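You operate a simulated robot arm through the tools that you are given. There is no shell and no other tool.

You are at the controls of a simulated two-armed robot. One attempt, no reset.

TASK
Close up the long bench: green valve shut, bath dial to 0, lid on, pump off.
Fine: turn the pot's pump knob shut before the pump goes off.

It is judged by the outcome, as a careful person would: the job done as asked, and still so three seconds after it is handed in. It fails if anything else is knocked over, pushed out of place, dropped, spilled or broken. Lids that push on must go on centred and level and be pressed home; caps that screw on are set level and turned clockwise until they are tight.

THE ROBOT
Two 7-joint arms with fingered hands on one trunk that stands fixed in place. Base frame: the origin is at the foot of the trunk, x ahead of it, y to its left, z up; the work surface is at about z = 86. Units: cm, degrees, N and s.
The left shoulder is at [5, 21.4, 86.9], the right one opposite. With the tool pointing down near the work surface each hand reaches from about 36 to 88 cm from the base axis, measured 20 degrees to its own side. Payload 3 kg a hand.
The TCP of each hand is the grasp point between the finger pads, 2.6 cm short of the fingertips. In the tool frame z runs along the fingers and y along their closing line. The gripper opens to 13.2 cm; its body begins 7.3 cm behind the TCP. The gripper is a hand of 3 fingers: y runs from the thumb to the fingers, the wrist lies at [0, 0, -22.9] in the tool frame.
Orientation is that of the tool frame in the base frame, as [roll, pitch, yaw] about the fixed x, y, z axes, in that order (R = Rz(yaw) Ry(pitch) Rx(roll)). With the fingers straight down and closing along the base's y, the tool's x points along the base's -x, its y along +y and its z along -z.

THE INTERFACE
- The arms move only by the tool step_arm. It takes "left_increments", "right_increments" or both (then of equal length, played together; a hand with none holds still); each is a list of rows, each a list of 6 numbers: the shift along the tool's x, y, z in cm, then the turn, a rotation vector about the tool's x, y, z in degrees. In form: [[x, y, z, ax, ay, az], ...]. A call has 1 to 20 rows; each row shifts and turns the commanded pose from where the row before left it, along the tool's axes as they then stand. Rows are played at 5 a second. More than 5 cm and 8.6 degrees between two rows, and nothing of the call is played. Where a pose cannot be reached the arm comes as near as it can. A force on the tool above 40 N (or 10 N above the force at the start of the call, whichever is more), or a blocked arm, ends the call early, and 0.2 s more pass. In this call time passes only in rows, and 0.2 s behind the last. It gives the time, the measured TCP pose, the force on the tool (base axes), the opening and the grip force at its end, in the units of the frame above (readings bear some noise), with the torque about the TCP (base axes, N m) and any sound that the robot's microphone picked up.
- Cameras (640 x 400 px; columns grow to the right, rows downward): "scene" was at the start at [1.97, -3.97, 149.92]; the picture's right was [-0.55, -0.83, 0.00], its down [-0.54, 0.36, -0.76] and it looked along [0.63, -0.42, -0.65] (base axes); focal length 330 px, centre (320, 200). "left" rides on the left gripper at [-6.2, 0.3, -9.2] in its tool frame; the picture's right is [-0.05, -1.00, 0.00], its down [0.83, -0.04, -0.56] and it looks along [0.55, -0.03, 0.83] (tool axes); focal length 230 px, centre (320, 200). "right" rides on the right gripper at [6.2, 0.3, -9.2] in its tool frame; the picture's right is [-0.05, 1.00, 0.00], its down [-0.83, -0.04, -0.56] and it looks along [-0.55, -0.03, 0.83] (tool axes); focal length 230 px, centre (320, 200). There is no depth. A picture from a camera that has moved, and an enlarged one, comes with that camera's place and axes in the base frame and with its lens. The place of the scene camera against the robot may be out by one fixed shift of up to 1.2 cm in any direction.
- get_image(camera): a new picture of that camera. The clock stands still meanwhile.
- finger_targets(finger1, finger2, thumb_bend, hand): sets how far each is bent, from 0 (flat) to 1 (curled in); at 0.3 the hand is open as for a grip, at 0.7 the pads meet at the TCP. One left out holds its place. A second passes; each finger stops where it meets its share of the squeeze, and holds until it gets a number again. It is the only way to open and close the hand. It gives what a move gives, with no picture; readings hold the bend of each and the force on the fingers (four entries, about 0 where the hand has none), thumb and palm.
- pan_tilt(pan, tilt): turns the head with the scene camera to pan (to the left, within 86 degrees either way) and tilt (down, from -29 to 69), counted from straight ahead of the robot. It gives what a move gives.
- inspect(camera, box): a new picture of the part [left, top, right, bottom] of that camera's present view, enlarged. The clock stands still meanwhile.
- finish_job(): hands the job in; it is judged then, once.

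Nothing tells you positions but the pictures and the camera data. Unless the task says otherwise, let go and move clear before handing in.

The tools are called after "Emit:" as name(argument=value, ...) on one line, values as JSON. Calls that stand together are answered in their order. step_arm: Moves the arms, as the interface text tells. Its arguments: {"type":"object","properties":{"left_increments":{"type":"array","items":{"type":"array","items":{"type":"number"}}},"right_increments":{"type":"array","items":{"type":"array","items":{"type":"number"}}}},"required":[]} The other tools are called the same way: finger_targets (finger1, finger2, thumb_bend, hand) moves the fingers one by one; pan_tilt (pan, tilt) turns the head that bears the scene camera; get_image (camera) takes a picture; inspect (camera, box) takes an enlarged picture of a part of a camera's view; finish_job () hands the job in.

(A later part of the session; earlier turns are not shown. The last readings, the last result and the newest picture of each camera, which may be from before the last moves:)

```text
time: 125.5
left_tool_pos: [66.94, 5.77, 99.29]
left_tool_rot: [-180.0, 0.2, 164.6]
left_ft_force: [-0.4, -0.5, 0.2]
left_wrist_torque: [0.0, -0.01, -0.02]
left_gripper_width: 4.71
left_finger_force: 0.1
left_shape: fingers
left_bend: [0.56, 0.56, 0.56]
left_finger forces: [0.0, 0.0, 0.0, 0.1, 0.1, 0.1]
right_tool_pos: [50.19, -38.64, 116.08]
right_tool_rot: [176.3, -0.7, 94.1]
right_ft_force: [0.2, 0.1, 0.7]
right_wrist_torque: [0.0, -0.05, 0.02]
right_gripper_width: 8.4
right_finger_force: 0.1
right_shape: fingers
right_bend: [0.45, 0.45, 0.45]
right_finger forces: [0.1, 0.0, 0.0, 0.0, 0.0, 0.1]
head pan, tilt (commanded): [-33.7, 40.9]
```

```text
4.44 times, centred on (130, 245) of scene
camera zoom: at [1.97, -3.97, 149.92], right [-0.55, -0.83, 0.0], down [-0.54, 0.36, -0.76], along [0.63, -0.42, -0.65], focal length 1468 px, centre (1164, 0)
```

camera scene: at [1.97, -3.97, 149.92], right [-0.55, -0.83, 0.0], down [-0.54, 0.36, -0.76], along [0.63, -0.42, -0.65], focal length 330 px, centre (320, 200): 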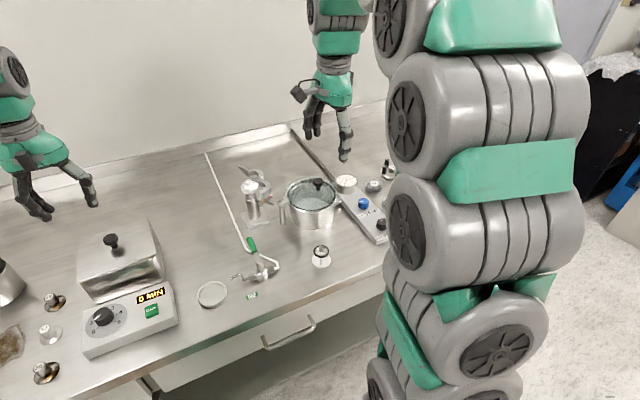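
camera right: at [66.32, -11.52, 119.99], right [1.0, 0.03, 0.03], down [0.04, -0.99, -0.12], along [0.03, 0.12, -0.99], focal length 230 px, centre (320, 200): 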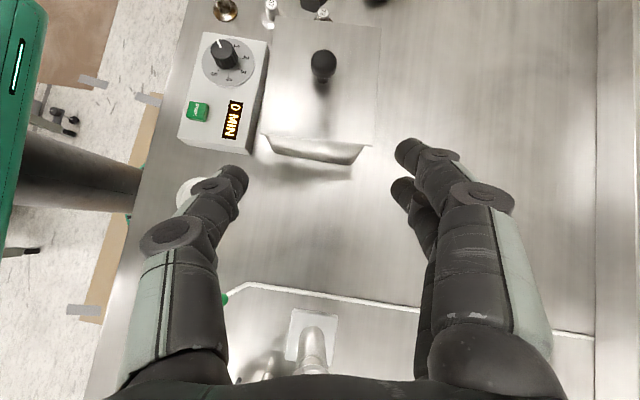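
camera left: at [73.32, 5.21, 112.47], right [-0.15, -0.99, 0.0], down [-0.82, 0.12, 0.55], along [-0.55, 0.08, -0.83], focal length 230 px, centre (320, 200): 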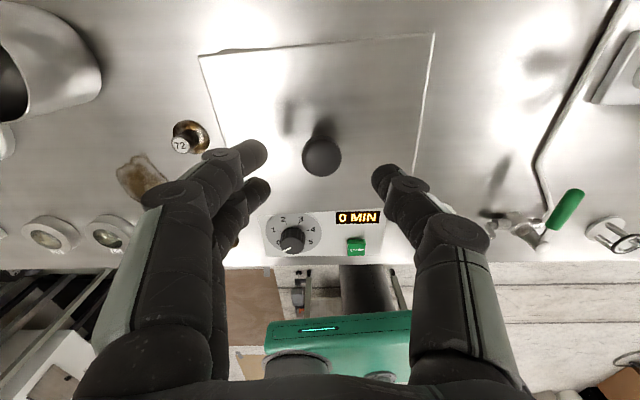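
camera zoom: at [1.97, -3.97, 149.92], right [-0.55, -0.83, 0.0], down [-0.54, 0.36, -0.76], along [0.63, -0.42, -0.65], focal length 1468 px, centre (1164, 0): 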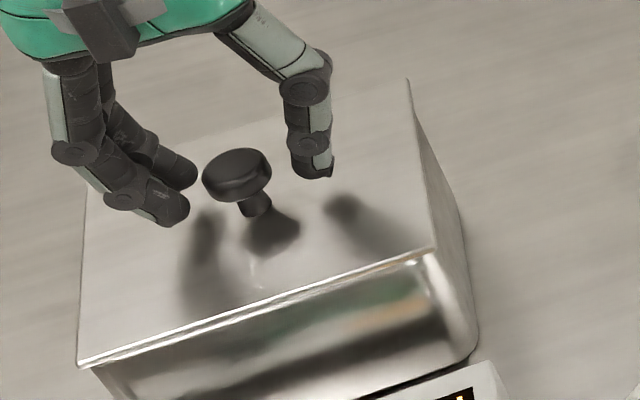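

The lid released cleanly and sits centred. I'll raise, close the fingers, and press straight down on the knob top to make sure it is home.

Emit:
step_arm(left_increments=[[0, 0, -2.5, 0, 0, 0], [0, 0, -3, 0, 0, 0], [0, 0, 0, 0, 0, 0]])

Emit:
finger_targets(hand="left", finger1=0.7, finger2=0.7, thumb_bend=0.7)

Emit:
step_arm(left_increments=[[0, 0, 2, 0, 0, 0], [0, 0, 1.5, 0, 0, 0], [0, 0, 0, 0, 0, 0]])

Emit:
inspect(camera="scene", box=[80, 190, 180, 280])

Emit:
inspect(camera="left", box=[200, 60, 440, 240])

```text
time: 126.3
left_tool_pos: [67.13, 5.66, 104.75]
left_tool_rot: [180.0, 0.1, 164.6]
left_ft_force: [-0.5, -0.9, 0.5]
left_wrist_torque: [-0.01, 0.0, 0.03]
left_gripper_width: 4.73
left_finger_force: 0.1
left_shape: fingers
left_bend: [0.56, 0.56, 0.56]
left_finger forces: [0.0, 0.0, 0.1, 0.0, 0.1, 0.0]
right_tool_pos: [50.3, -38.66, 115.94]
right_tool_rot: [176.3, -0.6, 94.1]
right_ft_force: [0.2, 0.6, 0.5]
right_wrist_torque: [0.01, 0.0, -0.02]
right_gripper_width: 8.42
right_finger_force: 0.0
right_shape: fingers
right_bend: [0.45, 0.45, 0.45]
right_finger forces: [0.1, 0.1, 0.0, 0.0, 0.1, 0.1]
head pan, tilt (commanded): [-33.7, 40.9]
```

```text
time: 127.3
left_tool_pos: [67.09, 5.51, 104.74]
left_tool_rot: [-180.0, 0.2, 164.6]
left_ft_force: [0.6, -0.4, -0.6]
left_wrist_torque: [-0.04, -0.02, -0.01]
left_gripper_width: 0.6
left_finger_force: 0.0
left_shape: fingers
left_bend: [0.7, 0.7, 0.7]
left_finger forces: [0.0, 0.0, 0.0, 0.1, 0.1, 0.0]
right_tool_pos: [50.3, -38.75, 116.03]
right_tool_rot: [176.2, -0.7, 94.1]
right_ft_force: [0.2, -0.5, 0.3]
right_wrist_torque: [-0.01, -0.02, 0.0]
right_gripper_width: 8.43
right_finger_force: 0.0
right_shape: fingers
right_bend: [0.45, 0.45, 0.45]
right_finger forces: [0.0, 0.1, 0.0, 0.0, 0.0, 0.0]
head pan, tilt (commanded): [-33.7, 40.9]
```

```text
time: 128.1
left_tool_pos: [67.0, 5.74, 101.21]
left_tool_rot: [180.0, 0.2, 164.6]
left_ft_force: [0.7, 0.6, -0.7]
left_wrist_torque: [0.04, 0.0, -0.01]
left_gripper_width: 0.66
left_finger_force: 0.0
left_shape: fingers
left_bend: [0.7, 0.7, 0.7]
left_finger forces: [0.0, 0.0, 0.1, 0.0, 0.1, 0.0]
right_tool_pos: [50.24, -38.75, 116.12]
right_tool_rot: [176.2, -0.7, 94.1]
right_ft_force: [-0.3, 0.4, 0.0]
right_wrist_torque: [-0.01, 0.01, -0.01]
right_gripper_width: 8.44
right_finger_force: 0.1
right_shape: fingers
right_bend: [0.45, 0.45, 0.45]
right_finger forces: [0.0, 0.2, 0.1, 0.0, 0.0, 0.1]
head pan, tilt (commanded): [-33.7, 40.9]
```

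```text
4.44 times, centred on (130, 235) of scene
camera zoom: at [1.97, -3.97, 149.92], right [-0.55, -0.83, 0.0], down [-0.54, 0.36, -0.76], along [0.63, -0.42, -0.65], focal length 1468 px, centre (1164, 44)
```

zoom: 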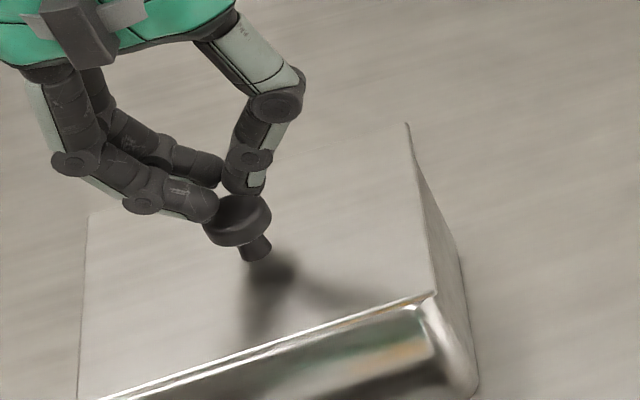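

```text
2.22 times, centred on (320, 150) of left
camera zoom: at [73.18, 4.39, 110.62], right [-0.22, -0.98, 0.0], down [-0.81, 0.18, 0.55], along [-0.54, 0.12, -0.83], focal length 511 px, centre (320, 311)
```

zoom: 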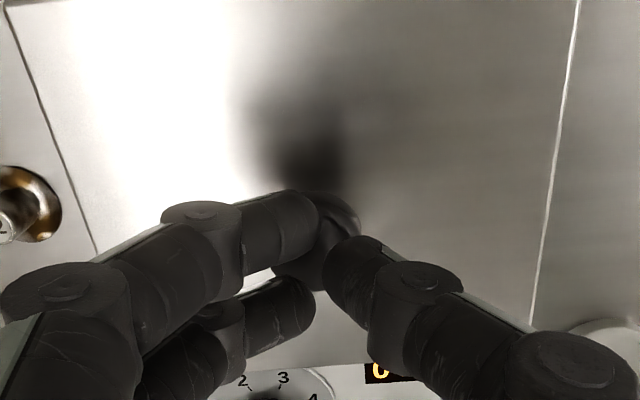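

The closed tips are above the knob. I'll lower gently to press.

Emit:
step_arm(left_increments=[[0, 0, 0.4, 0, 0, 0], [0, 0, 0.3, 0, 0, 0], [0, 0, 0, 0, 0, 0]])

Emit:
step_arm(left_increments=[[0, 0, 0.15, 0, 0, 0], [0, 0, 0, 0, 0, 0]])

```text
time: 128.9
left_tool_pos: [66.97, 5.78, 100.71]
left_tool_rot: [180.0, 0.4, 164.6]
left_ft_force: [-2.0, -0.6, 21.8]
left_wrist_torque: [-0.05, 0.13, 0.0]
left_gripper_width: 0.56
left_finger_force: 11.0
left_shape: fingers
left_bend: [0.7, 0.7, 0.7]
left_finger forces: [4.2, 5.2, 0.0, 0.0, 13.0, 0.0]
right_tool_pos: [50.21, -38.7, 116.09]
right_tool_rot: [176.2, -0.6, 94.1]
right_ft_force: [1.4, 0.8, 0.5]
right_wrist_torque: [-0.04, -0.01, -0.05]
right_gripper_width: 8.46
right_finger_force: 0.0
right_shape: fingers
right_bend: [0.45, 0.45, 0.45]
right_finger forces: [0.1, 0.0, 0.0, 0.0, 0.0, 0.0]
head pan, tilt (commanded): [-33.7, 40.9]
```

```text
time: 129.5
left_tool_pos: [67.06, 5.66, 100.66]
left_tool_rot: [-180.0, 0.5, 164.6]
left_ft_force: [-0.1, -0.4, 15.4]
left_wrist_torque: [-0.13, -0.01, 0.0]
left_gripper_width: 0.42
left_finger_force: 7.8
left_shape: fingers
left_bend: [0.7, 0.71, 0.71]
left_finger forces: [2.5, 3.3, 0.0, 0.0, 9.8, 0.0]
right_tool_pos: [50.33, -38.65, 115.99]
right_tool_rot: [176.2, -0.6, 94.3]
right_ft_force: [0.6, 0.2, 0.1]
right_wrist_torque: [0.01, 0.0, 0.0]
right_gripper_width: 8.45
right_finger_force: 0.0
right_shape: fingers
right_bend: [0.45, 0.45, 0.45]
right_finger forces: [0.1, 0.0, 0.0, 0.0, 0.0, 0.1]
head pan, tilt (commanded): [-33.7, 40.9]
stopped in row 2 (left hand): the force on the tool passed its limit at 41 N (the readings are from after the stop); the commanded pose is now the measured one
```

The lid took a firm press of about 40 N without moving, so it is home. I'll raise the left hand clear and check the lid again.

Emit:
step_arm(left_increments=[[0, 0, -3, 0, 0, 0], [0, 0, -4, 0, 0, 0], [0, 0, -3, 0, 0, 0], [2, 4, 0, 0, 0, 0], [2, 4, 0, 0, 0, 0], [0, 0, 0, 0, 0, 0]])

Emit:
inspect(camera="scene", box=[60, 200, 200, 350])

Emit:
get_image(camera="left")

Emit:
get_image(camera="right")

```text
time: 130.9
left_tool_pos: [65.2, 14.66, 110.63]
left_tool_rot: [180.0, 0.2, 164.7]
left_ft_force: [-0.2, -0.6, -0.2]
left_wrist_torque: [0.02, 0.01, 0.0]
left_gripper_width: 0.54
left_finger_force: 0.0
left_shape: fingers
left_bend: [0.7, 0.7, 0.7]
left_finger forces: [0.0, 0.0, 0.1, 0.0, 0.1, 0.0]
right_tool_pos: [50.1, -38.84, 116.02]
right_tool_rot: [176.2, -0.7, 94.0]
right_ft_force: [0.0, 0.1, -0.1]
right_wrist_torque: [-0.01, 0.01, 0.01]
right_gripper_width: 8.44
right_finger_force: 0.0
right_shape: fingers
right_bend: [0.45, 0.45, 0.45]
right_finger forces: [0.0, 0.1, 0.1, 0.0, 0.0, 0.1]
head pan, tilt (commanded): [-33.7, 40.9]
```

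```text
2.67 times, centred on (130, 275) of scene
camera zoom: at [1.97, -3.97, 149.92], right [-0.55, -0.83, 0.0], down [-0.54, 0.36, -0.76], along [0.63, -0.42, -0.65], focal length 881 px, centre (827, 0)
```

zoom: 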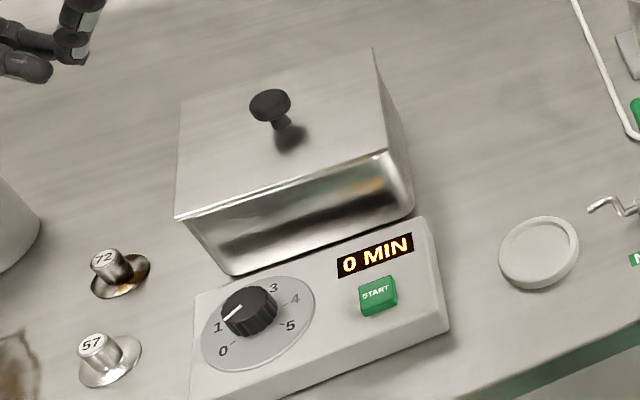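

```text
taken
camera left: at [71.32, 13.42, 120.03], right [-0.22, -0.98, 0.0], down [-0.82, 0.18, 0.55], along [-0.54, 0.12, -0.83], focal length 230 px, centre (320, 200)
```

left: 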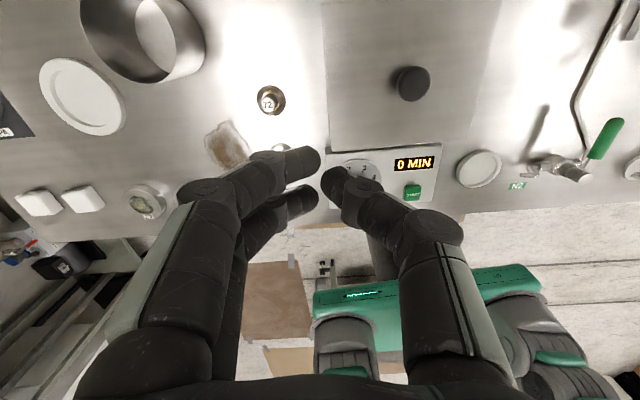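

```text
taken
camera right: at [49.55, -32.7, 125.32], right [1.0, 0.02, 0.07], down [-0.02, -0.84, 0.54], along [0.07, -0.54, -0.84], focal length 230 px, centre (320, 200)
```

right: 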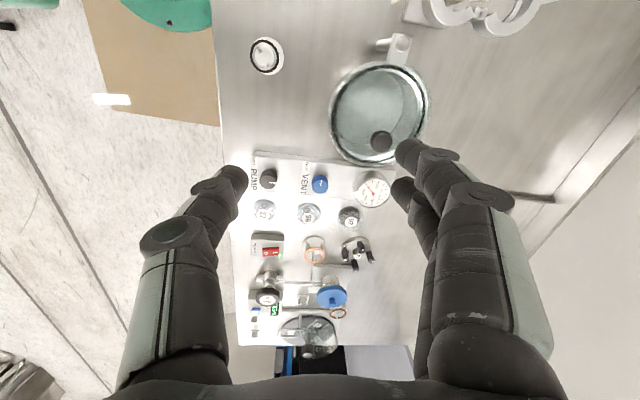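

The dial reads 0 MIN, the lid sits squarely on the bath, and the valve is shut. Next is the pot's PUMP knob; I'll straighten the right hand and bring it over for a close look.

Emit:
finger_targets(hand="right", finger1=0.52, finger2=0.52, thumb_bend=0.52)

Emit:
step_arm(right_increments=[[0, 0, 0, 3.8, -0.7, 0], [-1.93, -2.01, 2.67, 0, 0, 0], [-1.93, -2.01, 2.67, 0, 0, 0], [-1.93, -2.01, 2.67, 0, 0, 0], [0, 0, 0, 0, 0, 8], [0, 0, 0, 0, 0, 0]])

Emit:
get_image(camera="right")

Emit:
inspect(camera="right", box=[240, 80, 400, 200])

Emit:
get_image(camera="scene")

```text
time: 131.9
left_tool_pos: [65.2, 14.65, 110.63]
left_tool_rot: [-179.9, 0.3, 164.5]
left_ft_force: [0.4, -0.4, 0.0]
left_wrist_torque: [0.0, -0.05, 0.01]
left_gripper_width: 0.54
left_finger_force: 0.1
left_shape: fingers
left_bend: [0.7, 0.7, 0.7]
left_finger forces: [0.0, 0.0, 0.1, 0.0, 0.0, 0.0]
right_tool_pos: [50.32, -38.74, 116.08]
right_tool_rot: [176.2, -0.6, 94.1]
right_ft_force: [0.0, -0.7, -0.5]
right_wrist_torque: [0.03, 0.01, -0.01]
right_gripper_width: 6.18
right_finger_force: 0.0
right_shape: fingers
right_bend: [0.52, 0.52, 0.52]
right_finger forces: [0.0, 0.1, 0.0, 0.0, 0.0, 0.0]
head pan, tilt (commanded): [-33.7, 40.9]
```

```text
time: 133.3
left_tool_pos: [65.22, 14.63, 110.71]
left_tool_rot: [180.0, 0.4, 164.7]
left_ft_force: [0.1, 0.4, 1.1]
left_wrist_torque: [0.02, 0.0, -0.02]
left_gripper_width: 0.57
left_finger_force: 0.0
left_shape: fingers
left_bend: [0.7, 0.7, 0.7]
left_finger forces: [0.0, 0.1, 0.0, 0.1, 0.0, 0.1]
right_tool_pos: [44.76, -44.96, 108.11]
right_tool_rot: [180.0, 0.0, 86.0]
right_ft_force: [0.0, -0.6, -0.7]
right_wrist_torque: [-0.02, 0.02, -0.01]
right_gripper_width: 6.16
right_finger_force: 0.1
right_shape: fingers
right_bend: [0.52, 0.52, 0.52]
right_finger forces: [0.0, 0.0, 0.0, 0.0, 0.0, 0.1]
head pan, tilt (commanded): [-33.7, 40.9]
```

```text
taken
camera right: at [45.5, -38.8, 117.21], right [0.99, -0.12, 0.0], down [-0.1, -0.83, 0.56], along [-0.07, -0.55, -0.83], focal length 230 px, centre (320, 200)
```

right: 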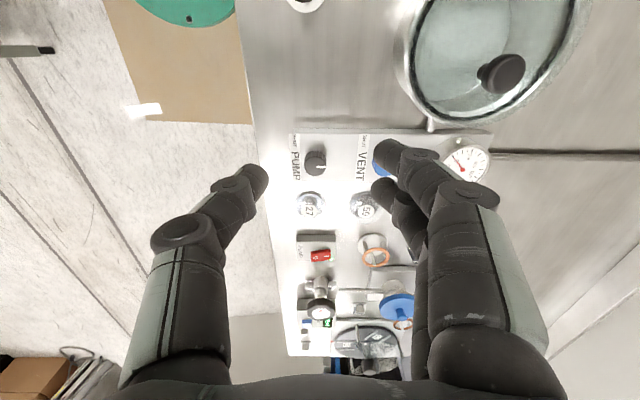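

```text
3.33 times, centred on (320, 140) of right
camera zoom: at [45.5, -38.8, 117.21], right [0.99, -0.12, 0.0], down [-0.1, -0.83, 0.56], along [-0.07, -0.55, -0.83], focal length 767 px, centre (320, 400)
```

zoom: 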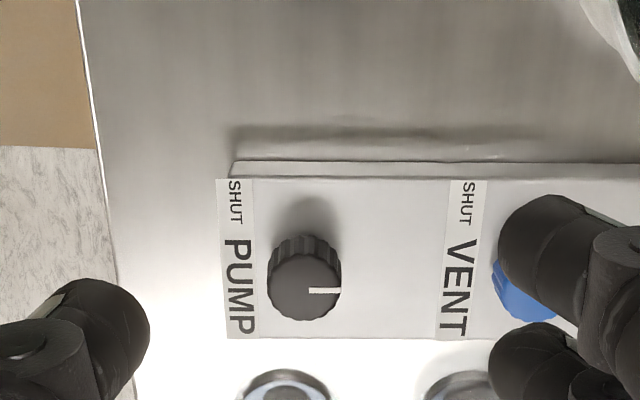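

```text
taken
camera scene: at [1.97, -3.97, 149.92], right [-0.55, -0.83, 0.0], down [-0.54, 0.36, -0.76], along [0.63, -0.42, -0.65], focal length 330 px, centre (320, 200)
```

scene: 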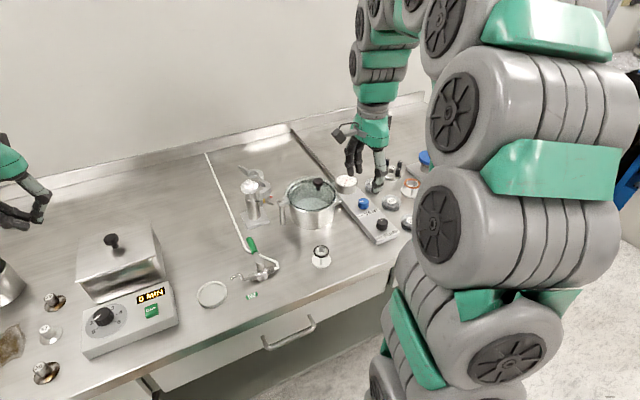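

The PUMP pointer faces back (open) and SHUT is to its left, so it needs a quarter turn counter-clockwise, matching VENT. I'll come over the knob and check centring lower down.

Emit:
step_arm(right_increments=[[-3.1, -0.42, 2, 0, 0, 0], [-3.1, -0.41, 2, 0, 0, 0], [0, 0, 3, 0, 0, 0], [0, 0, 3, 0, 0, 0], [0, 0, 0, 0, 0, 0]])

Emit:
get_image(camera="right")

Emit:
inspect(camera="right", box=[240, 80, 400, 220])

Emit:
inspect(camera="scene", box=[320, 140, 440, 260])

```text
time: 134.5
left_tool_pos: [65.3, 14.69, 110.76]
left_tool_rot: [-179.9, 0.4, 164.6]
left_ft_force: [0.1, -0.9, 0.7]
left_wrist_torque: [0.03, 0.01, -0.03]
left_gripper_width: 0.55
left_finger_force: 0.1
left_shape: fingers
left_bend: [0.7, 0.7, 0.7]
left_finger forces: [0.0, 0.0, 0.0, 0.0, 0.1, 0.1]
right_tool_pos: [43.45, -51.07, 97.98]
right_tool_rot: [180.0, 0.2, 86.2]
right_ft_force: [-0.5, -0.3, -0.1]
right_wrist_torque: [0.01, 0.0, -0.05]
right_gripper_width: 6.18
right_finger_force: 0.1
right_shape: fingers
right_bend: [0.52, 0.52, 0.52]
right_finger forces: [0.1, 0.0, 0.0, 0.0, 0.0, 0.0]
head pan, tilt (commanded): [-33.7, 40.9]
```

```text
taken
camera right: at [44.13, -44.97, 107.13], right [0.99, -0.12, 0.0], down [-0.1, -0.83, 0.56], along [-0.07, -0.55, -0.83], focal length 230 px, centre (320, 200)
```

right: 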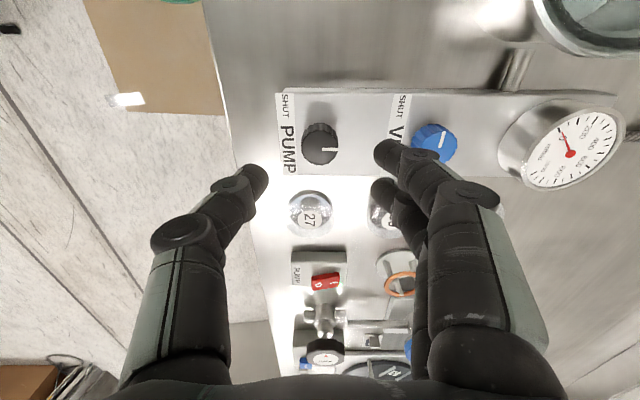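

```text
2.86 times, centred on (320, 150) of right
camera zoom: at [44.13, -44.97, 107.13], right [0.99, -0.12, 0.0], down [-0.1, -0.83, 0.56], along [-0.07, -0.55, -0.83], focal length 657 px, centre (320, 343)
```

zoom: 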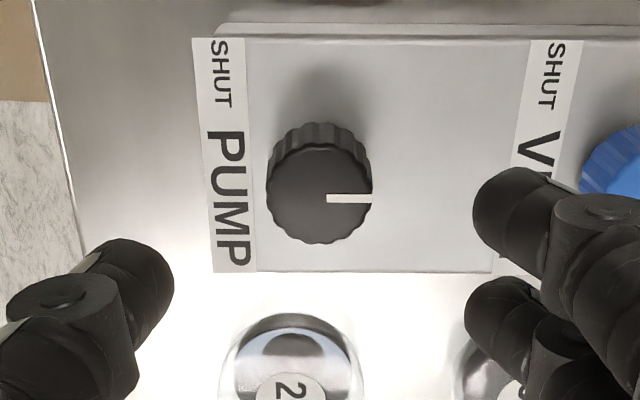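

```text
3.33 times, centred on (380, 200) of scene
camera zoom: at [1.97, -3.97, 149.92], right [-0.55, -0.83, 0.0], down [-0.54, 0.36, -0.76], along [0.63, -0.42, -0.65], focal length 1101 px, centre (120, 200)
```

zoom: 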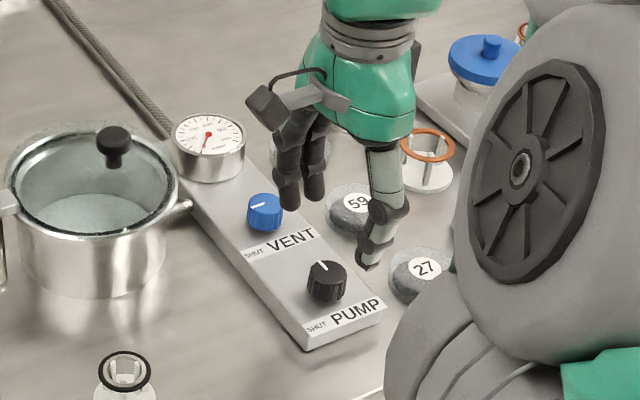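

I'll confirm which way the VENT pointer lies as a reference for SHUT.

Emit:
inspect(camera="right", box=[390, 100, 480, 170])

Emit:
inspect(camera="scene", box=[345, 180, 405, 240])

```text
5.71 times, centred on (435, 135) of right
camera zoom: at [44.13, -44.97, 107.13], right [0.99, -0.12, 0.0], down [-0.1, -0.83, 0.56], along [-0.07, -0.55, -0.83], focal length 1315 px, centre (-337, 571)
```

zoom: 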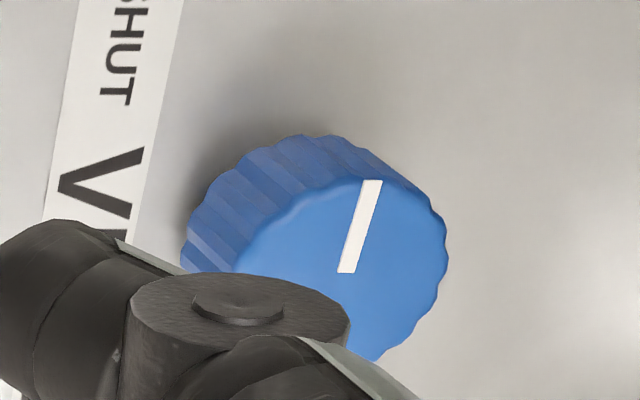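

```text
6.67 times, centred on (375, 210) of scene
camera zoom: at [1.97, -3.97, 149.92], right [-0.55, -0.83, 0.0], down [-0.54, 0.36, -0.76], along [0.63, -0.42, -0.65], focal length 2203 px, centre (-47, 133)
```

zoom: 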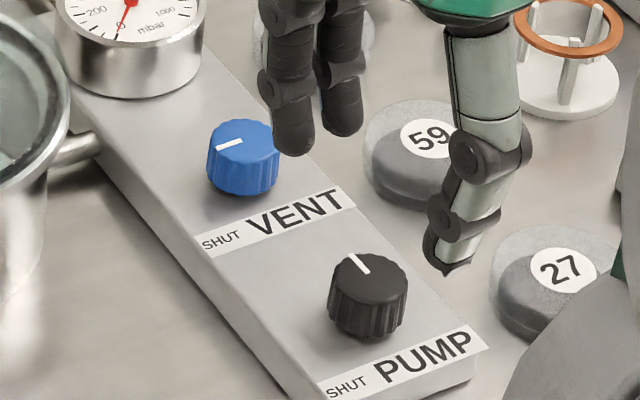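

VENT points left at SHUT, confirming that PUMP must turn 90° counter-clockwise to match. The hand is centred over the knob; I'll lower around it.

Emit:
step_arm(right_increments=[[0, 0, 2.5, 0, 0, 0], [0, 0, 2, 0, 0, 0], [0, 0, 1, 0, 0, 0], [0, 0, 0, 0, 0, 0]])

Emit:
finger_targets(hand="right", finger1=0.6, finger2=0.6, thumb_bend=0.6)

Emit:
inspect(camera="right", box=[220, 100, 420, 240])

Emit:
inspect(camera="scene", box=[340, 180, 420, 250])

```text
time: 135.5
left_tool_pos: [65.28, 14.71, 110.62]
left_tool_rot: [-179.9, 0.4, 164.6]
left_ft_force: [0.2, -0.5, 0.1]
left_wrist_torque: [-0.02, 0.02, 0.02]
left_gripper_width: 0.53
left_finger_force: 0.0
left_shape: fingers
left_bend: [0.7, 0.7, 0.7]
left_finger forces: [0.1, 0.0, 0.0, 0.0, 0.1, 0.1]
right_tool_pos: [43.32, -51.01, 92.58]
right_tool_rot: [-180.0, 0.1, 86.1]
right_ft_force: [0.3, -1.6, 0.1]
right_wrist_torque: [0.01, 0.0, 0.01]
right_gripper_width: 6.15
right_finger_force: 0.0
right_shape: fingers
right_bend: [0.52, 0.52, 0.52]
right_finger forces: [0.0, 0.0, 0.1, 0.0, 0.0, 0.1]
head pan, tilt (commanded): [-33.7, 40.9]
```

```text
time: 136.5
left_tool_pos: [65.26, 14.59, 110.69]
left_tool_rot: [180.0, 0.5, 164.6]
left_ft_force: [-0.5, 0.6, 0.1]
left_wrist_torque: [-0.03, 0.02, -0.02]
left_gripper_width: 0.55
left_finger_force: 0.0
left_shape: fingers
left_bend: [0.7, 0.7, 0.7]
left_finger forces: [0.1, 0.0, 0.0, 0.0, 0.1, 0.1]
right_tool_pos: [43.34, -51.05, 92.52]
right_tool_rot: [-180.0, 0.0, 86.1]
right_ft_force: [0.1, -0.2, -0.4]
right_wrist_torque: [0.04, -0.01, -0.04]
right_gripper_width: 3.57
right_finger_force: 0.1
right_shape: fingers
right_bend: [0.6, 0.6, 0.6]
right_finger forces: [0.0, 0.0, 0.0, 0.0, 0.1, 0.1]
head pan, tilt (commanded): [-33.7, 40.9]
```

```text
2.86 times, centred on (320, 170) of right
camera zoom: at [44.01, -44.94, 101.67], right [0.99, -0.12, 0.0], down [-0.1, -0.83, 0.56], along [-0.07, -0.55, -0.83], focal length 657 px, centre (320, 286)
```

zoom: 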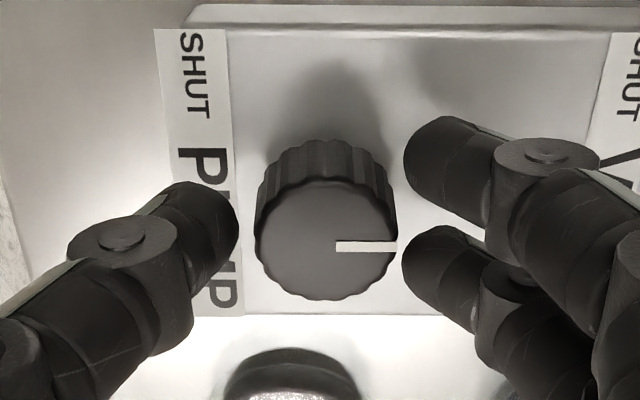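

```text
5.71 times, centred on (380, 215) of scene
camera zoom: at [1.97, -3.97, 149.92], right [-0.55, -0.83, 0.0], down [-0.54, 0.36, -0.76], along [0.63, -0.42, -0.65], focal length 1888 px, centre (-23, 114)
```

zoom: 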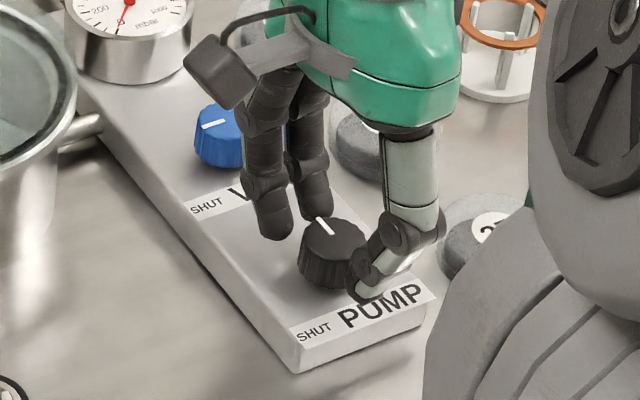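

Thumb and fingers surround the knob evenly. I'll grip and start the counter-clockwise turn.

Emit:
finger_targets(hand="right", finger1=0.66, finger2=0.66, thumb_bend=0.66)

Emit:
step_arm(right_increments=[[0, 0, 0, 0, 0, -8], [0, 0, 0, 0, 0, -8], [0, 0, 0, 0, 0, -8], [0, 0, 0, 0, 0, 0]])

Emit:
inspect(camera="right", box=[220, 100, 420, 240])

Emit:
inspect(camera="scene", box=[340, 180, 420, 250])

```text
time: 137.5
left_tool_pos: [65.37, 14.64, 110.63]
left_tool_rot: [180.0, 0.4, 164.5]
left_ft_force: [-0.2, -0.4, -0.1]
left_wrist_torque: [-0.01, 0.02, 0.01]
left_gripper_width: 0.58
left_finger_force: 0.1
left_shape: fingers
left_bend: [0.7, 0.7, 0.7]
left_finger forces: [0.0, 0.0, 0.0, 0.0, 0.0, 0.1]
right_tool_pos: [43.21, -51.16, 92.39]
right_tool_rot: [-180.0, 0.0, 86.1]
right_ft_force: [0.0, 0.4, -1.2]
right_wrist_torque: [0.04, -0.02, 0.01]
right_gripper_width: 2.43
right_finger_force: 3.7
right_shape: fingers
right_bend: [0.64, 0.62, 0.64]
right_finger forces: [1.1, 2.7, 0.1, 0.1, 3.9, 0.1]
head pan, tilt (commanded): [-33.7, 40.9]
```

```text
time: 138.5
left_tool_pos: [65.14, 14.65, 110.73]
left_tool_rot: [180.0, 0.4, 164.6]
left_ft_force: [0.7, 0.6, -0.6]
left_wrist_torque: [0.0, -0.01, -0.02]
left_gripper_width: 0.54
left_finger_force: 0.1
left_shape: fingers
left_bend: [0.7, 0.7, 0.7]
left_finger forces: [0.0, 0.0, 0.1, 0.0, 0.1, 0.0]
right_tool_pos: [43.32, -51.22, 92.61]
right_tool_rot: [-179.9, -0.1, 110.2]
right_ft_force: [-5.0, 1.8, -0.8]
right_wrist_torque: [0.06, 0.12, -0.01]
right_gripper_width: 2.45
right_finger_force: 5.2
right_shape: fingers
right_bend: [0.65, 0.63, 0.64]
right_finger forces: [0.9, 1.6, 0.0, 0.1, 6.9, 0.0]
head pan, tilt (commanded): [-33.7, 40.9]
```

```text
2.86 times, centred on (320, 170) of right
camera zoom: at [41.52, -45.19, 101.71], right [0.96, 0.3, 0.0], down [0.25, -0.79, 0.56], along [0.16, -0.53, -0.83], focal length 657 px, centre (320, 286)
```

zoom: 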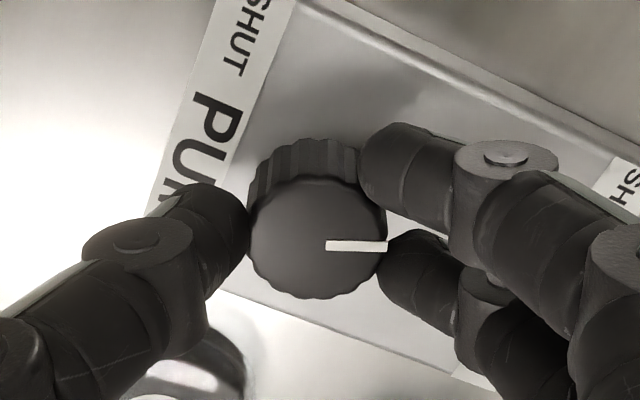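

```text
5.71 times, centred on (380, 215) of scene
camera zoom: at [1.96, -3.97, 149.92], right [-0.55, -0.83, 0.0], down [-0.54, 0.36, -0.76], along [0.63, -0.42, -0.65], focal length 1888 px, centre (-23, 114)
```

zoom: 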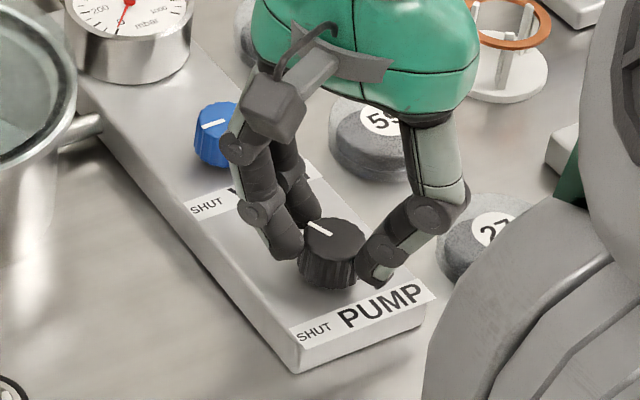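

The knob is following. I'll continue to the quarter turn.

Emit:
step_arm(right_increments=[[0, 0, 0, 0, 0, -8], [0, 0, 0, 0, 0, -8], [0, 0, 0, 0, 0, -8], [0, 0, 0, 0, 0, -8], [0, 0, 0, 0, 0, -8], [0, 0, 0, 0, 0, -8], [0, 0, 0, 0, 0, -8], [0, 0, 0, 0, 0, -6], [0, 0, 0, 0, 0, 0]])

Emit:
inspect(camera="right", box=[220, 100, 420, 240])

Emit:
inspect(camera="scene", box=[340, 180, 420, 250])

```text
time: 140.5
left_tool_pos: [65.29, 14.63, 110.71]
left_tool_rot: [180.0, 0.3, 164.5]
left_ft_force: [0.2, 0.3, -0.4]
left_wrist_torque: [-0.05, -0.03, -0.01]
left_gripper_width: 0.56
left_finger_force: 0.1
left_shape: fingers
left_bend: [0.7, 0.7, 0.7]
left_finger forces: [0.0, 0.1, 0.0, 0.0, 0.1, 0.0]
right_tool_pos: [43.31, -50.95, 92.56]
right_tool_rot: [-179.9, 0.0, 172.2]
right_ft_force: [-5.9, -6.7, -1.0]
right_wrist_torque: [-0.12, 0.13, -0.08]
right_gripper_width: 2.71
right_finger_force: 5.1
right_shape: fingers
right_bend: [0.65, 0.65, 0.63]
right_finger forces: [0.7, 0.4, 0.0, 0.0, 8.3, 0.1]
head pan, tilt (commanded): [-33.7, 40.9]
```

```text
2.86 times, centred on (320, 170) of right
camera zoom: at [37.37, -49.89, 101.77], right [0.19, 0.98, 0.0], down [0.82, -0.15, 0.56], along [0.55, -0.11, -0.83], focal length 657 px, centre (320, 286)
```

zoom: 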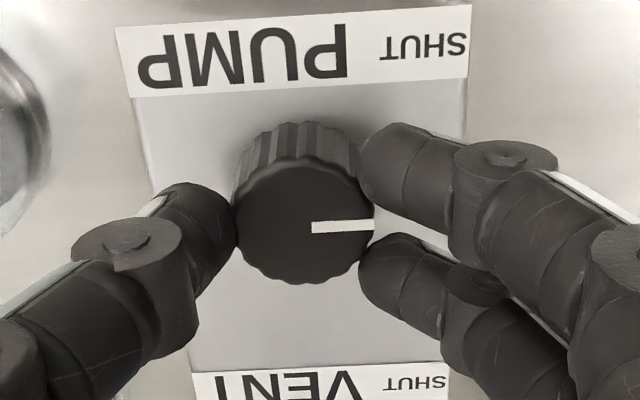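

```text
5.71 times, centred on (380, 215) of scene
camera zoom: at [1.96, -3.98, 149.92], right [-0.55, -0.83, 0.0], down [-0.54, 0.36, -0.76], along [0.63, -0.42, -0.65], focal length 1888 px, centre (-23, 114)
```

zoom: 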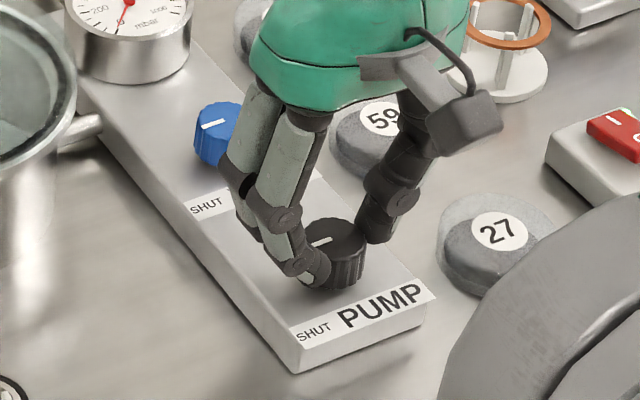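

The pointer now lies almost along the label toward SHUT. I'll turn a few degrees more to meet the stop.

Emit:
step_arm(right_increments=[[0, 0, 0, 0, 0, -3], [0, 0, 0, 0, 0, -3], [0, 0, 0, 0, 0, 0]])

Emit:
inspect(camera="right", box=[220, 100, 420, 240])

```text
time: 141.3
left_tool_pos: [65.26, 14.7, 110.73]
left_tool_rot: [179.9, 0.3, 164.6]
left_ft_force: [0.2, 0.4, 0.1]
left_wrist_torque: [-0.01, 0.03, -0.01]
left_gripper_width: 0.52
left_finger_force: 0.0
left_shape: fingers
left_bend: [0.7, 0.7, 0.7]
left_finger forces: [0.0, 0.0, 0.1, 0.0, 0.0, 0.0]
right_tool_pos: [43.43, -50.96, 92.59]
right_tool_rot: [180.0, 0.0, 178.1]
right_ft_force: [-3.3, -6.7, 0.9]
right_wrist_torque: [-0.22, 0.05, -0.08]
right_gripper_width: 2.72
right_finger_force: 4.1
right_shape: fingers
right_bend: [0.65, 0.66, 0.63]
right_finger forces: [0.6, 0.6, 0.1, 0.0, 7.6, 0.0]
head pan, tilt (commanded): [-33.7, 40.9]
```

```text
2.86 times, centred on (320, 170) of right
camera zoom: at [37.25, -50.5, 101.73], right [0.08, 1.0, 0.0], down [0.83, -0.07, 0.56], along [0.55, -0.05, -0.83], focal length 657 px, centre (320, 286)
```

zoom: 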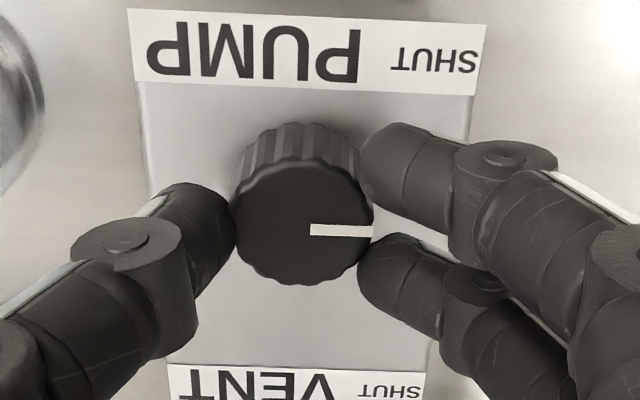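

The knob stopped turning with its pointer parallel to the label toward SHUT. I'll release, rise, and verify.

Emit:
finger_targets(hand="right", finger1=0.52, finger2=0.52, thumb_bend=0.52)

Emit:
step_arm(right_increments=[[0, 0, -3, 0, 0, 0], [0, 0, -4, 0, 0, 0], [0, 0, -4, 0, 0, 0], [0, 0, 0, 0, 0, 0]])

Emit:
get_image(camera="right")

Emit:
inspect(camera="right", box=[250, 60, 400, 200])

Emit:
inspect(camera="scene", box=[330, 170, 460, 250])

```text
time: 142.3
left_tool_pos: [65.2, 14.67, 110.75]
left_tool_rot: [180.0, 0.4, 164.6]
left_ft_force: [-0.6, -1.1, 0.0]
left_wrist_torque: [0.0, 0.0, -0.02]
left_gripper_width: 0.55
left_finger_force: 0.1
left_shape: fingers
left_bend: [0.7, 0.7, 0.7]
left_finger forces: [0.0, 0.1, 0.0, 0.0, 0.1, 0.1]
right_tool_pos: [43.35, -51.03, 92.51]
right_tool_rot: [180.0, 0.0, 178.1]
right_ft_force: [0.0, 0.0, -0.3]
right_wrist_torque: [0.01, 0.0, -0.02]
right_gripper_width: 6.06
right_finger_force: 0.1
right_shape: fingers
right_bend: [0.52, 0.52, 0.52]
right_finger forces: [0.1, 0.1, 0.0, 0.0, 0.1, 0.1]
head pan, tilt (commanded): [-33.7, 40.9]
```

```text
time: 143.3
left_tool_pos: [65.23, 14.56, 110.65]
left_tool_rot: [179.9, 0.3, 164.7]
left_ft_force: [0.6, 0.6, 0.4]
left_wrist_torque: [-0.02, -0.01, 0.01]
left_gripper_width: 0.56
left_finger_force: 0.1
left_shape: fingers
left_bend: [0.7, 0.7, 0.7]
left_finger forces: [0.1, 0.0, 0.1, 0.0, 0.0, 0.0]
right_tool_pos: [43.5, -51.22, 103.48]
right_tool_rot: [-180.0, 0.0, 178.1]
right_ft_force: [-0.2, -0.4, 0.5]
right_wrist_torque: [0.04, -0.05, -0.01]
right_gripper_width: 6.06
right_finger_force: 0.1
right_shape: fingers
right_bend: [0.52, 0.52, 0.52]
right_finger forces: [0.0, 0.0, 0.0, 0.1, 0.0, 0.0]
head pan, tilt (commanded): [-33.7, 40.9]
```

```text
taken
camera right: at [37.31, -50.62, 112.68], right [0.08, 1.0, 0.0], down [0.83, -0.07, 0.55], along [0.55, -0.05, -0.83], focal length 230 px, centre (320, 200)
```

right: 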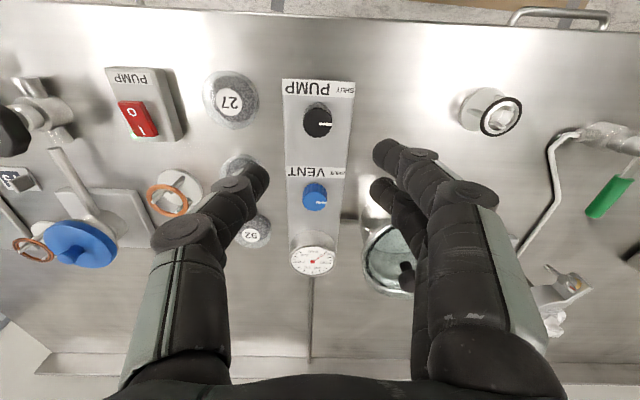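

```text
2.86 times, centred on (325, 130) of right
camera zoom: at [37.31, -50.62, 112.68], right [0.08, 1.0, 0.0], down [0.83, -0.07, 0.55], along [0.55, -0.05, -0.83], focal length 657 px, centre (306, 400)
```

zoom: 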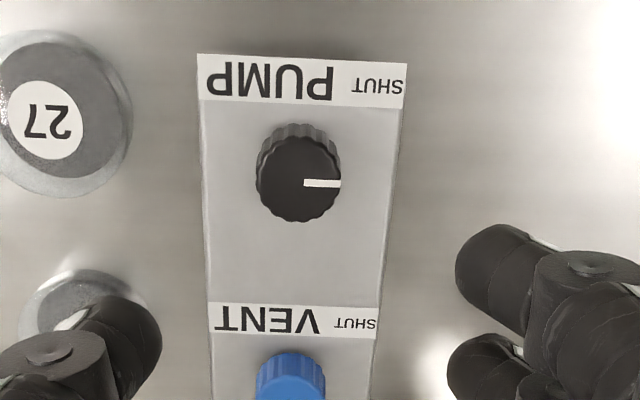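

```text
4.92 times, centred on (395, 210) of scene
camera zoom: at [1.97, -3.97, 149.92], right [-0.55, -0.83, 0.0], down [-0.54, 0.36, -0.76], along [0.63, -0.42, -0.65], focal length 1626 px, centre (-49, 151)
```

zoom: 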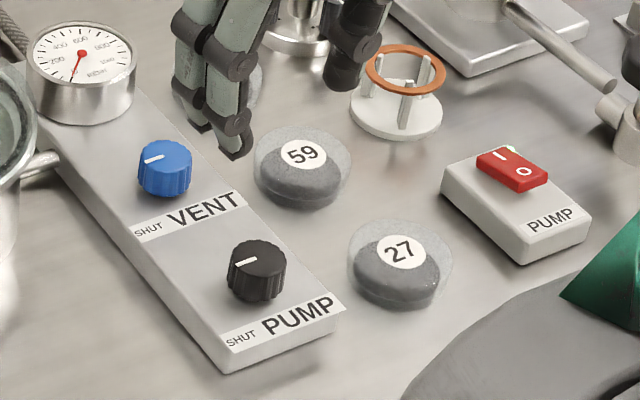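

The PUMP knob now matches VENT at SHUT. Last is the red PUMP rocker; I'll look closely at which side is O.

Emit:
inspect(camera="scene", box=[415, 190, 465, 230])

Emit:
inspect(camera="right", box=[90, 50, 210, 160])

```text
10.00 times, centred on (440, 210) of scene
camera zoom: at [1.97, -3.97, 149.92], right [-0.55, -0.83, 0.0], down [-0.54, 0.36, -0.76], along [0.63, -0.42, -0.65], focal length 3304 px, centre (-880, 100)
```

zoom: 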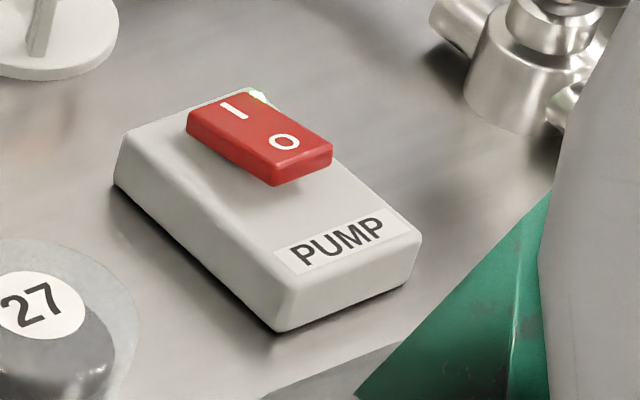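

```text
3.64 times, centred on (150, 105) of right
camera zoom: at [37.31, -50.62, 112.68], right [0.08, 1.0, 0.0], down [0.83, -0.07, 0.55], along [0.55, -0.05, -0.83], focal length 837 px, centre (938, 546)
```

zoom: 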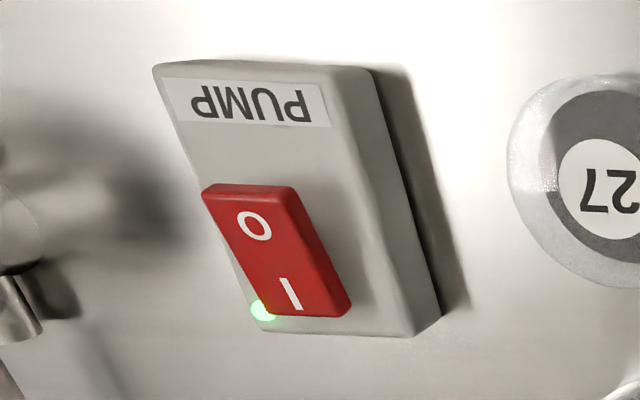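

The rocker's O end is the raised front end and the green light is on, so the pump is running. I'll curl the two right fingers in and use the thumb alone as a pointer to press O.

Emit:
finger_targets(hand="right", finger1=1.0, finger2=1.0, thumb_bend=0.55)

Emit:
get_image(camera="right")

Emit:
inspect(camera="scene", box=[320, 80, 480, 240])

```text
time: 144.3
left_tool_pos: [65.29, 14.6, 110.7]
left_tool_rot: [-180.0, 0.4, 164.5]
left_ft_force: [0.1, -0.4, -0.4]
left_wrist_torque: [0.01, 0.02, -0.01]
left_gripper_width: 0.54
left_finger_force: 0.0
left_shape: fingers
left_bend: [0.7, 0.7, 0.7]
left_finger forces: [0.0, 0.1, 0.1, 0.0, 0.1, 0.0]
right_tool_pos: [43.49, -51.16, 103.55]
right_tool_rot: [-180.0, 0.1, 178.1]
right_ft_force: [-0.2, -0.5, -0.3]
right_wrist_torque: [-0.01, -0.03, 0.01]
right_gripper_width: 4.17
right_finger_force: 0.1
right_shape: fingers
right_bend: [1.0, 1.0, 0.55]
right_finger forces: [0.0, 0.0, 0.1, 0.1, 0.0, 0.0]
head pan, tilt (commanded): [-33.7, 40.9]
```

```text
taken
camera right: at [37.31, -50.62, 112.64], right [0.09, 1.0, 0.0], down [0.83, -0.07, 0.55], along [0.55, -0.05, -0.83], focal length 230 px, centre (320, 200)
```

right: 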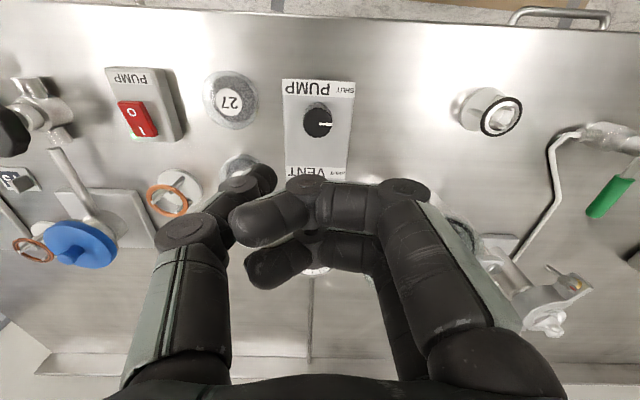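

```text
2.50 times, centred on (400, 160) of scene
camera zoom: at [1.97, -3.97, 149.92], right [-0.55, -0.83, 0.0], down [-0.54, 0.36, -0.76], along [0.63, -0.42, -0.65], focal length 826 px, centre (120, 300)
```

zoom: 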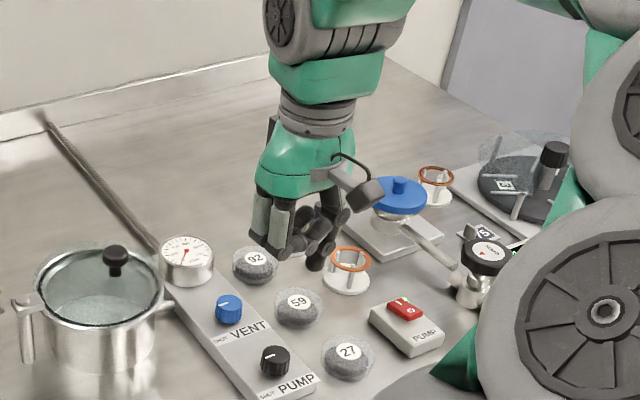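

The thumb is the lowest point by about 5 cm, good for a single press. I'll move it above the O end.

Emit:
step_arm(right_increments=[[0.58, -3.65, 0, 0, 0, 0], [0.58, -3.65, 0, 0, 0, 0], [0.58, -3.65, 0, 0, 0, 0], [0.58, -3.65, 0, 0, 0, 0], [0, 0, 2, 0, 0, 0], [0, 0, 2, 0, 0, 0], [0, 0, 0, 0, 0, 0]])

Emit:
get_image(camera="right")

Emit:
inspect(camera="right", box=[200, 60, 360, 200])

Emit:
inspect(camera="scene", box=[390, 140, 490, 240])

```text
time: 145.9
left_tool_pos: [65.2, 14.61, 110.71]
left_tool_rot: [-180.0, 0.4, 164.5]
left_ft_force: [-0.5, -0.1, 0.0]
left_wrist_torque: [0.0, -0.01, 0.01]
left_gripper_width: 0.55
left_finger_force: 0.1
left_shape: fingers
left_bend: [0.7, 0.7, 0.7]
left_finger forces: [0.0, 0.0, 0.0, 0.1, 0.0, 0.2]
right_tool_pos: [40.58, -65.53, 99.71]
right_tool_rot: [-179.9, -0.2, 178.2]
right_ft_force: [0.6, -0.4, -0.2]
right_wrist_torque: [0.01, 0.02, 0.03]
right_gripper_width: 4.17
right_finger_force: 0.0
right_shape: fingers
right_bend: [1.0, 1.0, 0.55]
right_finger forces: [0.0, 0.1, 0.1, 0.0, 0.0, 0.0]
head pan, tilt (commanded): [-33.7, 40.9]
```

```text
taken
camera right: at [34.5, -64.96, 108.81], right [0.08, 1.0, 0.0], down [0.83, -0.07, 0.55], along [0.55, -0.05, -0.83], focal length 230 px, centre (320, 200)
```

right: 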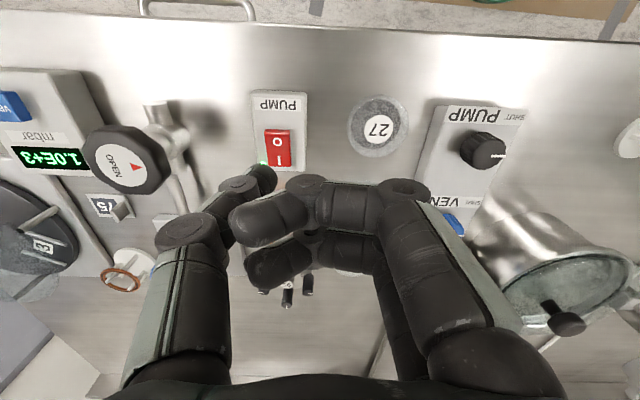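

```text
2.86 times, centred on (280, 130) of right
camera zoom: at [34.5, -64.96, 108.81], right [0.08, 1.0, 0.0], down [0.83, -0.07, 0.55], along [0.55, -0.05, -0.83], focal length 657 px, centre (434, 400)
```

zoom: 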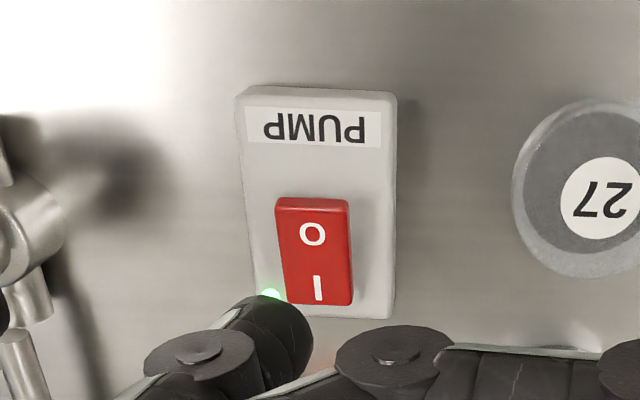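

```text
4.00 times, centred on (440, 190) of scene
camera zoom: at [1.97, -3.97, 149.92], right [-0.55, -0.83, 0.0], down [-0.54, 0.36, -0.76], along [0.63, -0.42, -0.65], focal length 1322 px, centre (-160, 240)
```

zoom: 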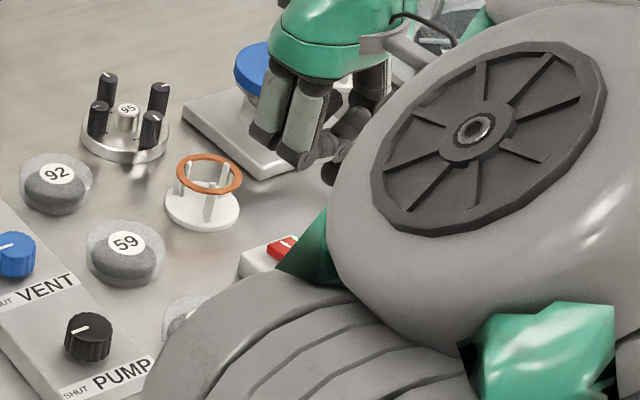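

From two views, the O end is at about (40.7,-69.2) with its top near z 90. I'll shift the thumb over it and come down in stages.

Emit:
step_arm(right_increments=[[0, -0.45, 0, 0, 0, 0], [0, 0, 2, 0, 0, 0], [0, 0, 2, 0, 0, 0], [0, 0, 0.8, 0, 0, 0], [0, 0, 0, 0, 0, 0]])

Emit:
get_image(camera="right")

Emit:
inspect(camera="right", box=[200, 90, 360, 220])

```text
time: 147.1
left_tool_pos: [65.26, 14.65, 110.7]
left_tool_rot: [180.0, 0.4, 164.6]
left_ft_force: [-0.4, -1.4, -0.3]
left_wrist_torque: [-0.03, -0.01, 0.01]
left_gripper_width: 0.54
left_finger_force: 0.1
left_shape: fingers
left_bend: [0.7, 0.7, 0.7]
left_finger forces: [0.1, 0.0, 0.0, 0.0, 0.0, 0.1]
right_tool_pos: [40.6, -66.0, 94.73]
right_tool_rot: [-179.9, 0.0, 178.1]
right_ft_force: [-0.2, 0.0, 1.0]
right_wrist_torque: [-0.02, -0.01, 0.04]
right_gripper_width: 4.21
right_finger_force: 0.1
right_shape: fingers
right_bend: [1.0, 1.0, 0.55]
right_finger forces: [0.1, 0.0, 0.1, 0.0, 0.0, 0.0]
head pan, tilt (commanded): [-33.7, 40.9]
```

```text
taken
camera right: at [34.54, -65.44, 103.9], right [0.09, 1.0, 0.0], down [0.83, -0.07, 0.56], along [0.55, -0.05, -0.83], focal length 230 px, centre (320, 200)
```

right: 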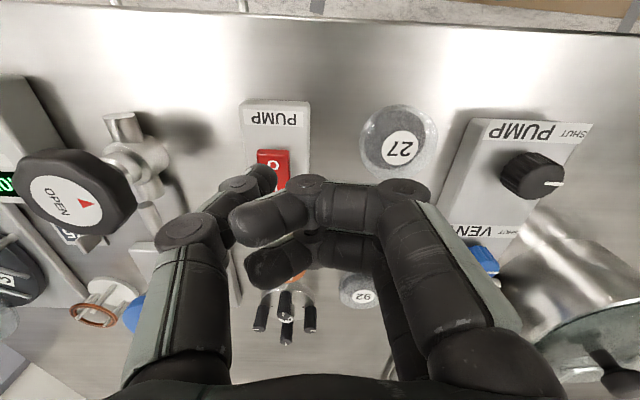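

```text
3.08 times, centred on (280, 155) of right
camera zoom: at [34.54, -65.44, 103.9], right [0.09, 1.0, 0.0], down [0.83, -0.07, 0.56], along [0.55, -0.05, -0.83], focal length 708 px, centre (443, 338)
```

zoom: 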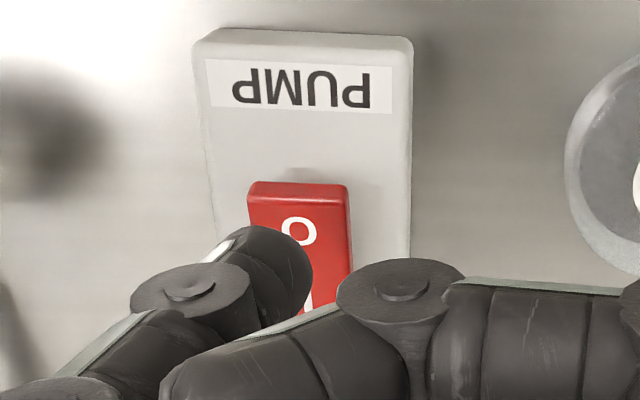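

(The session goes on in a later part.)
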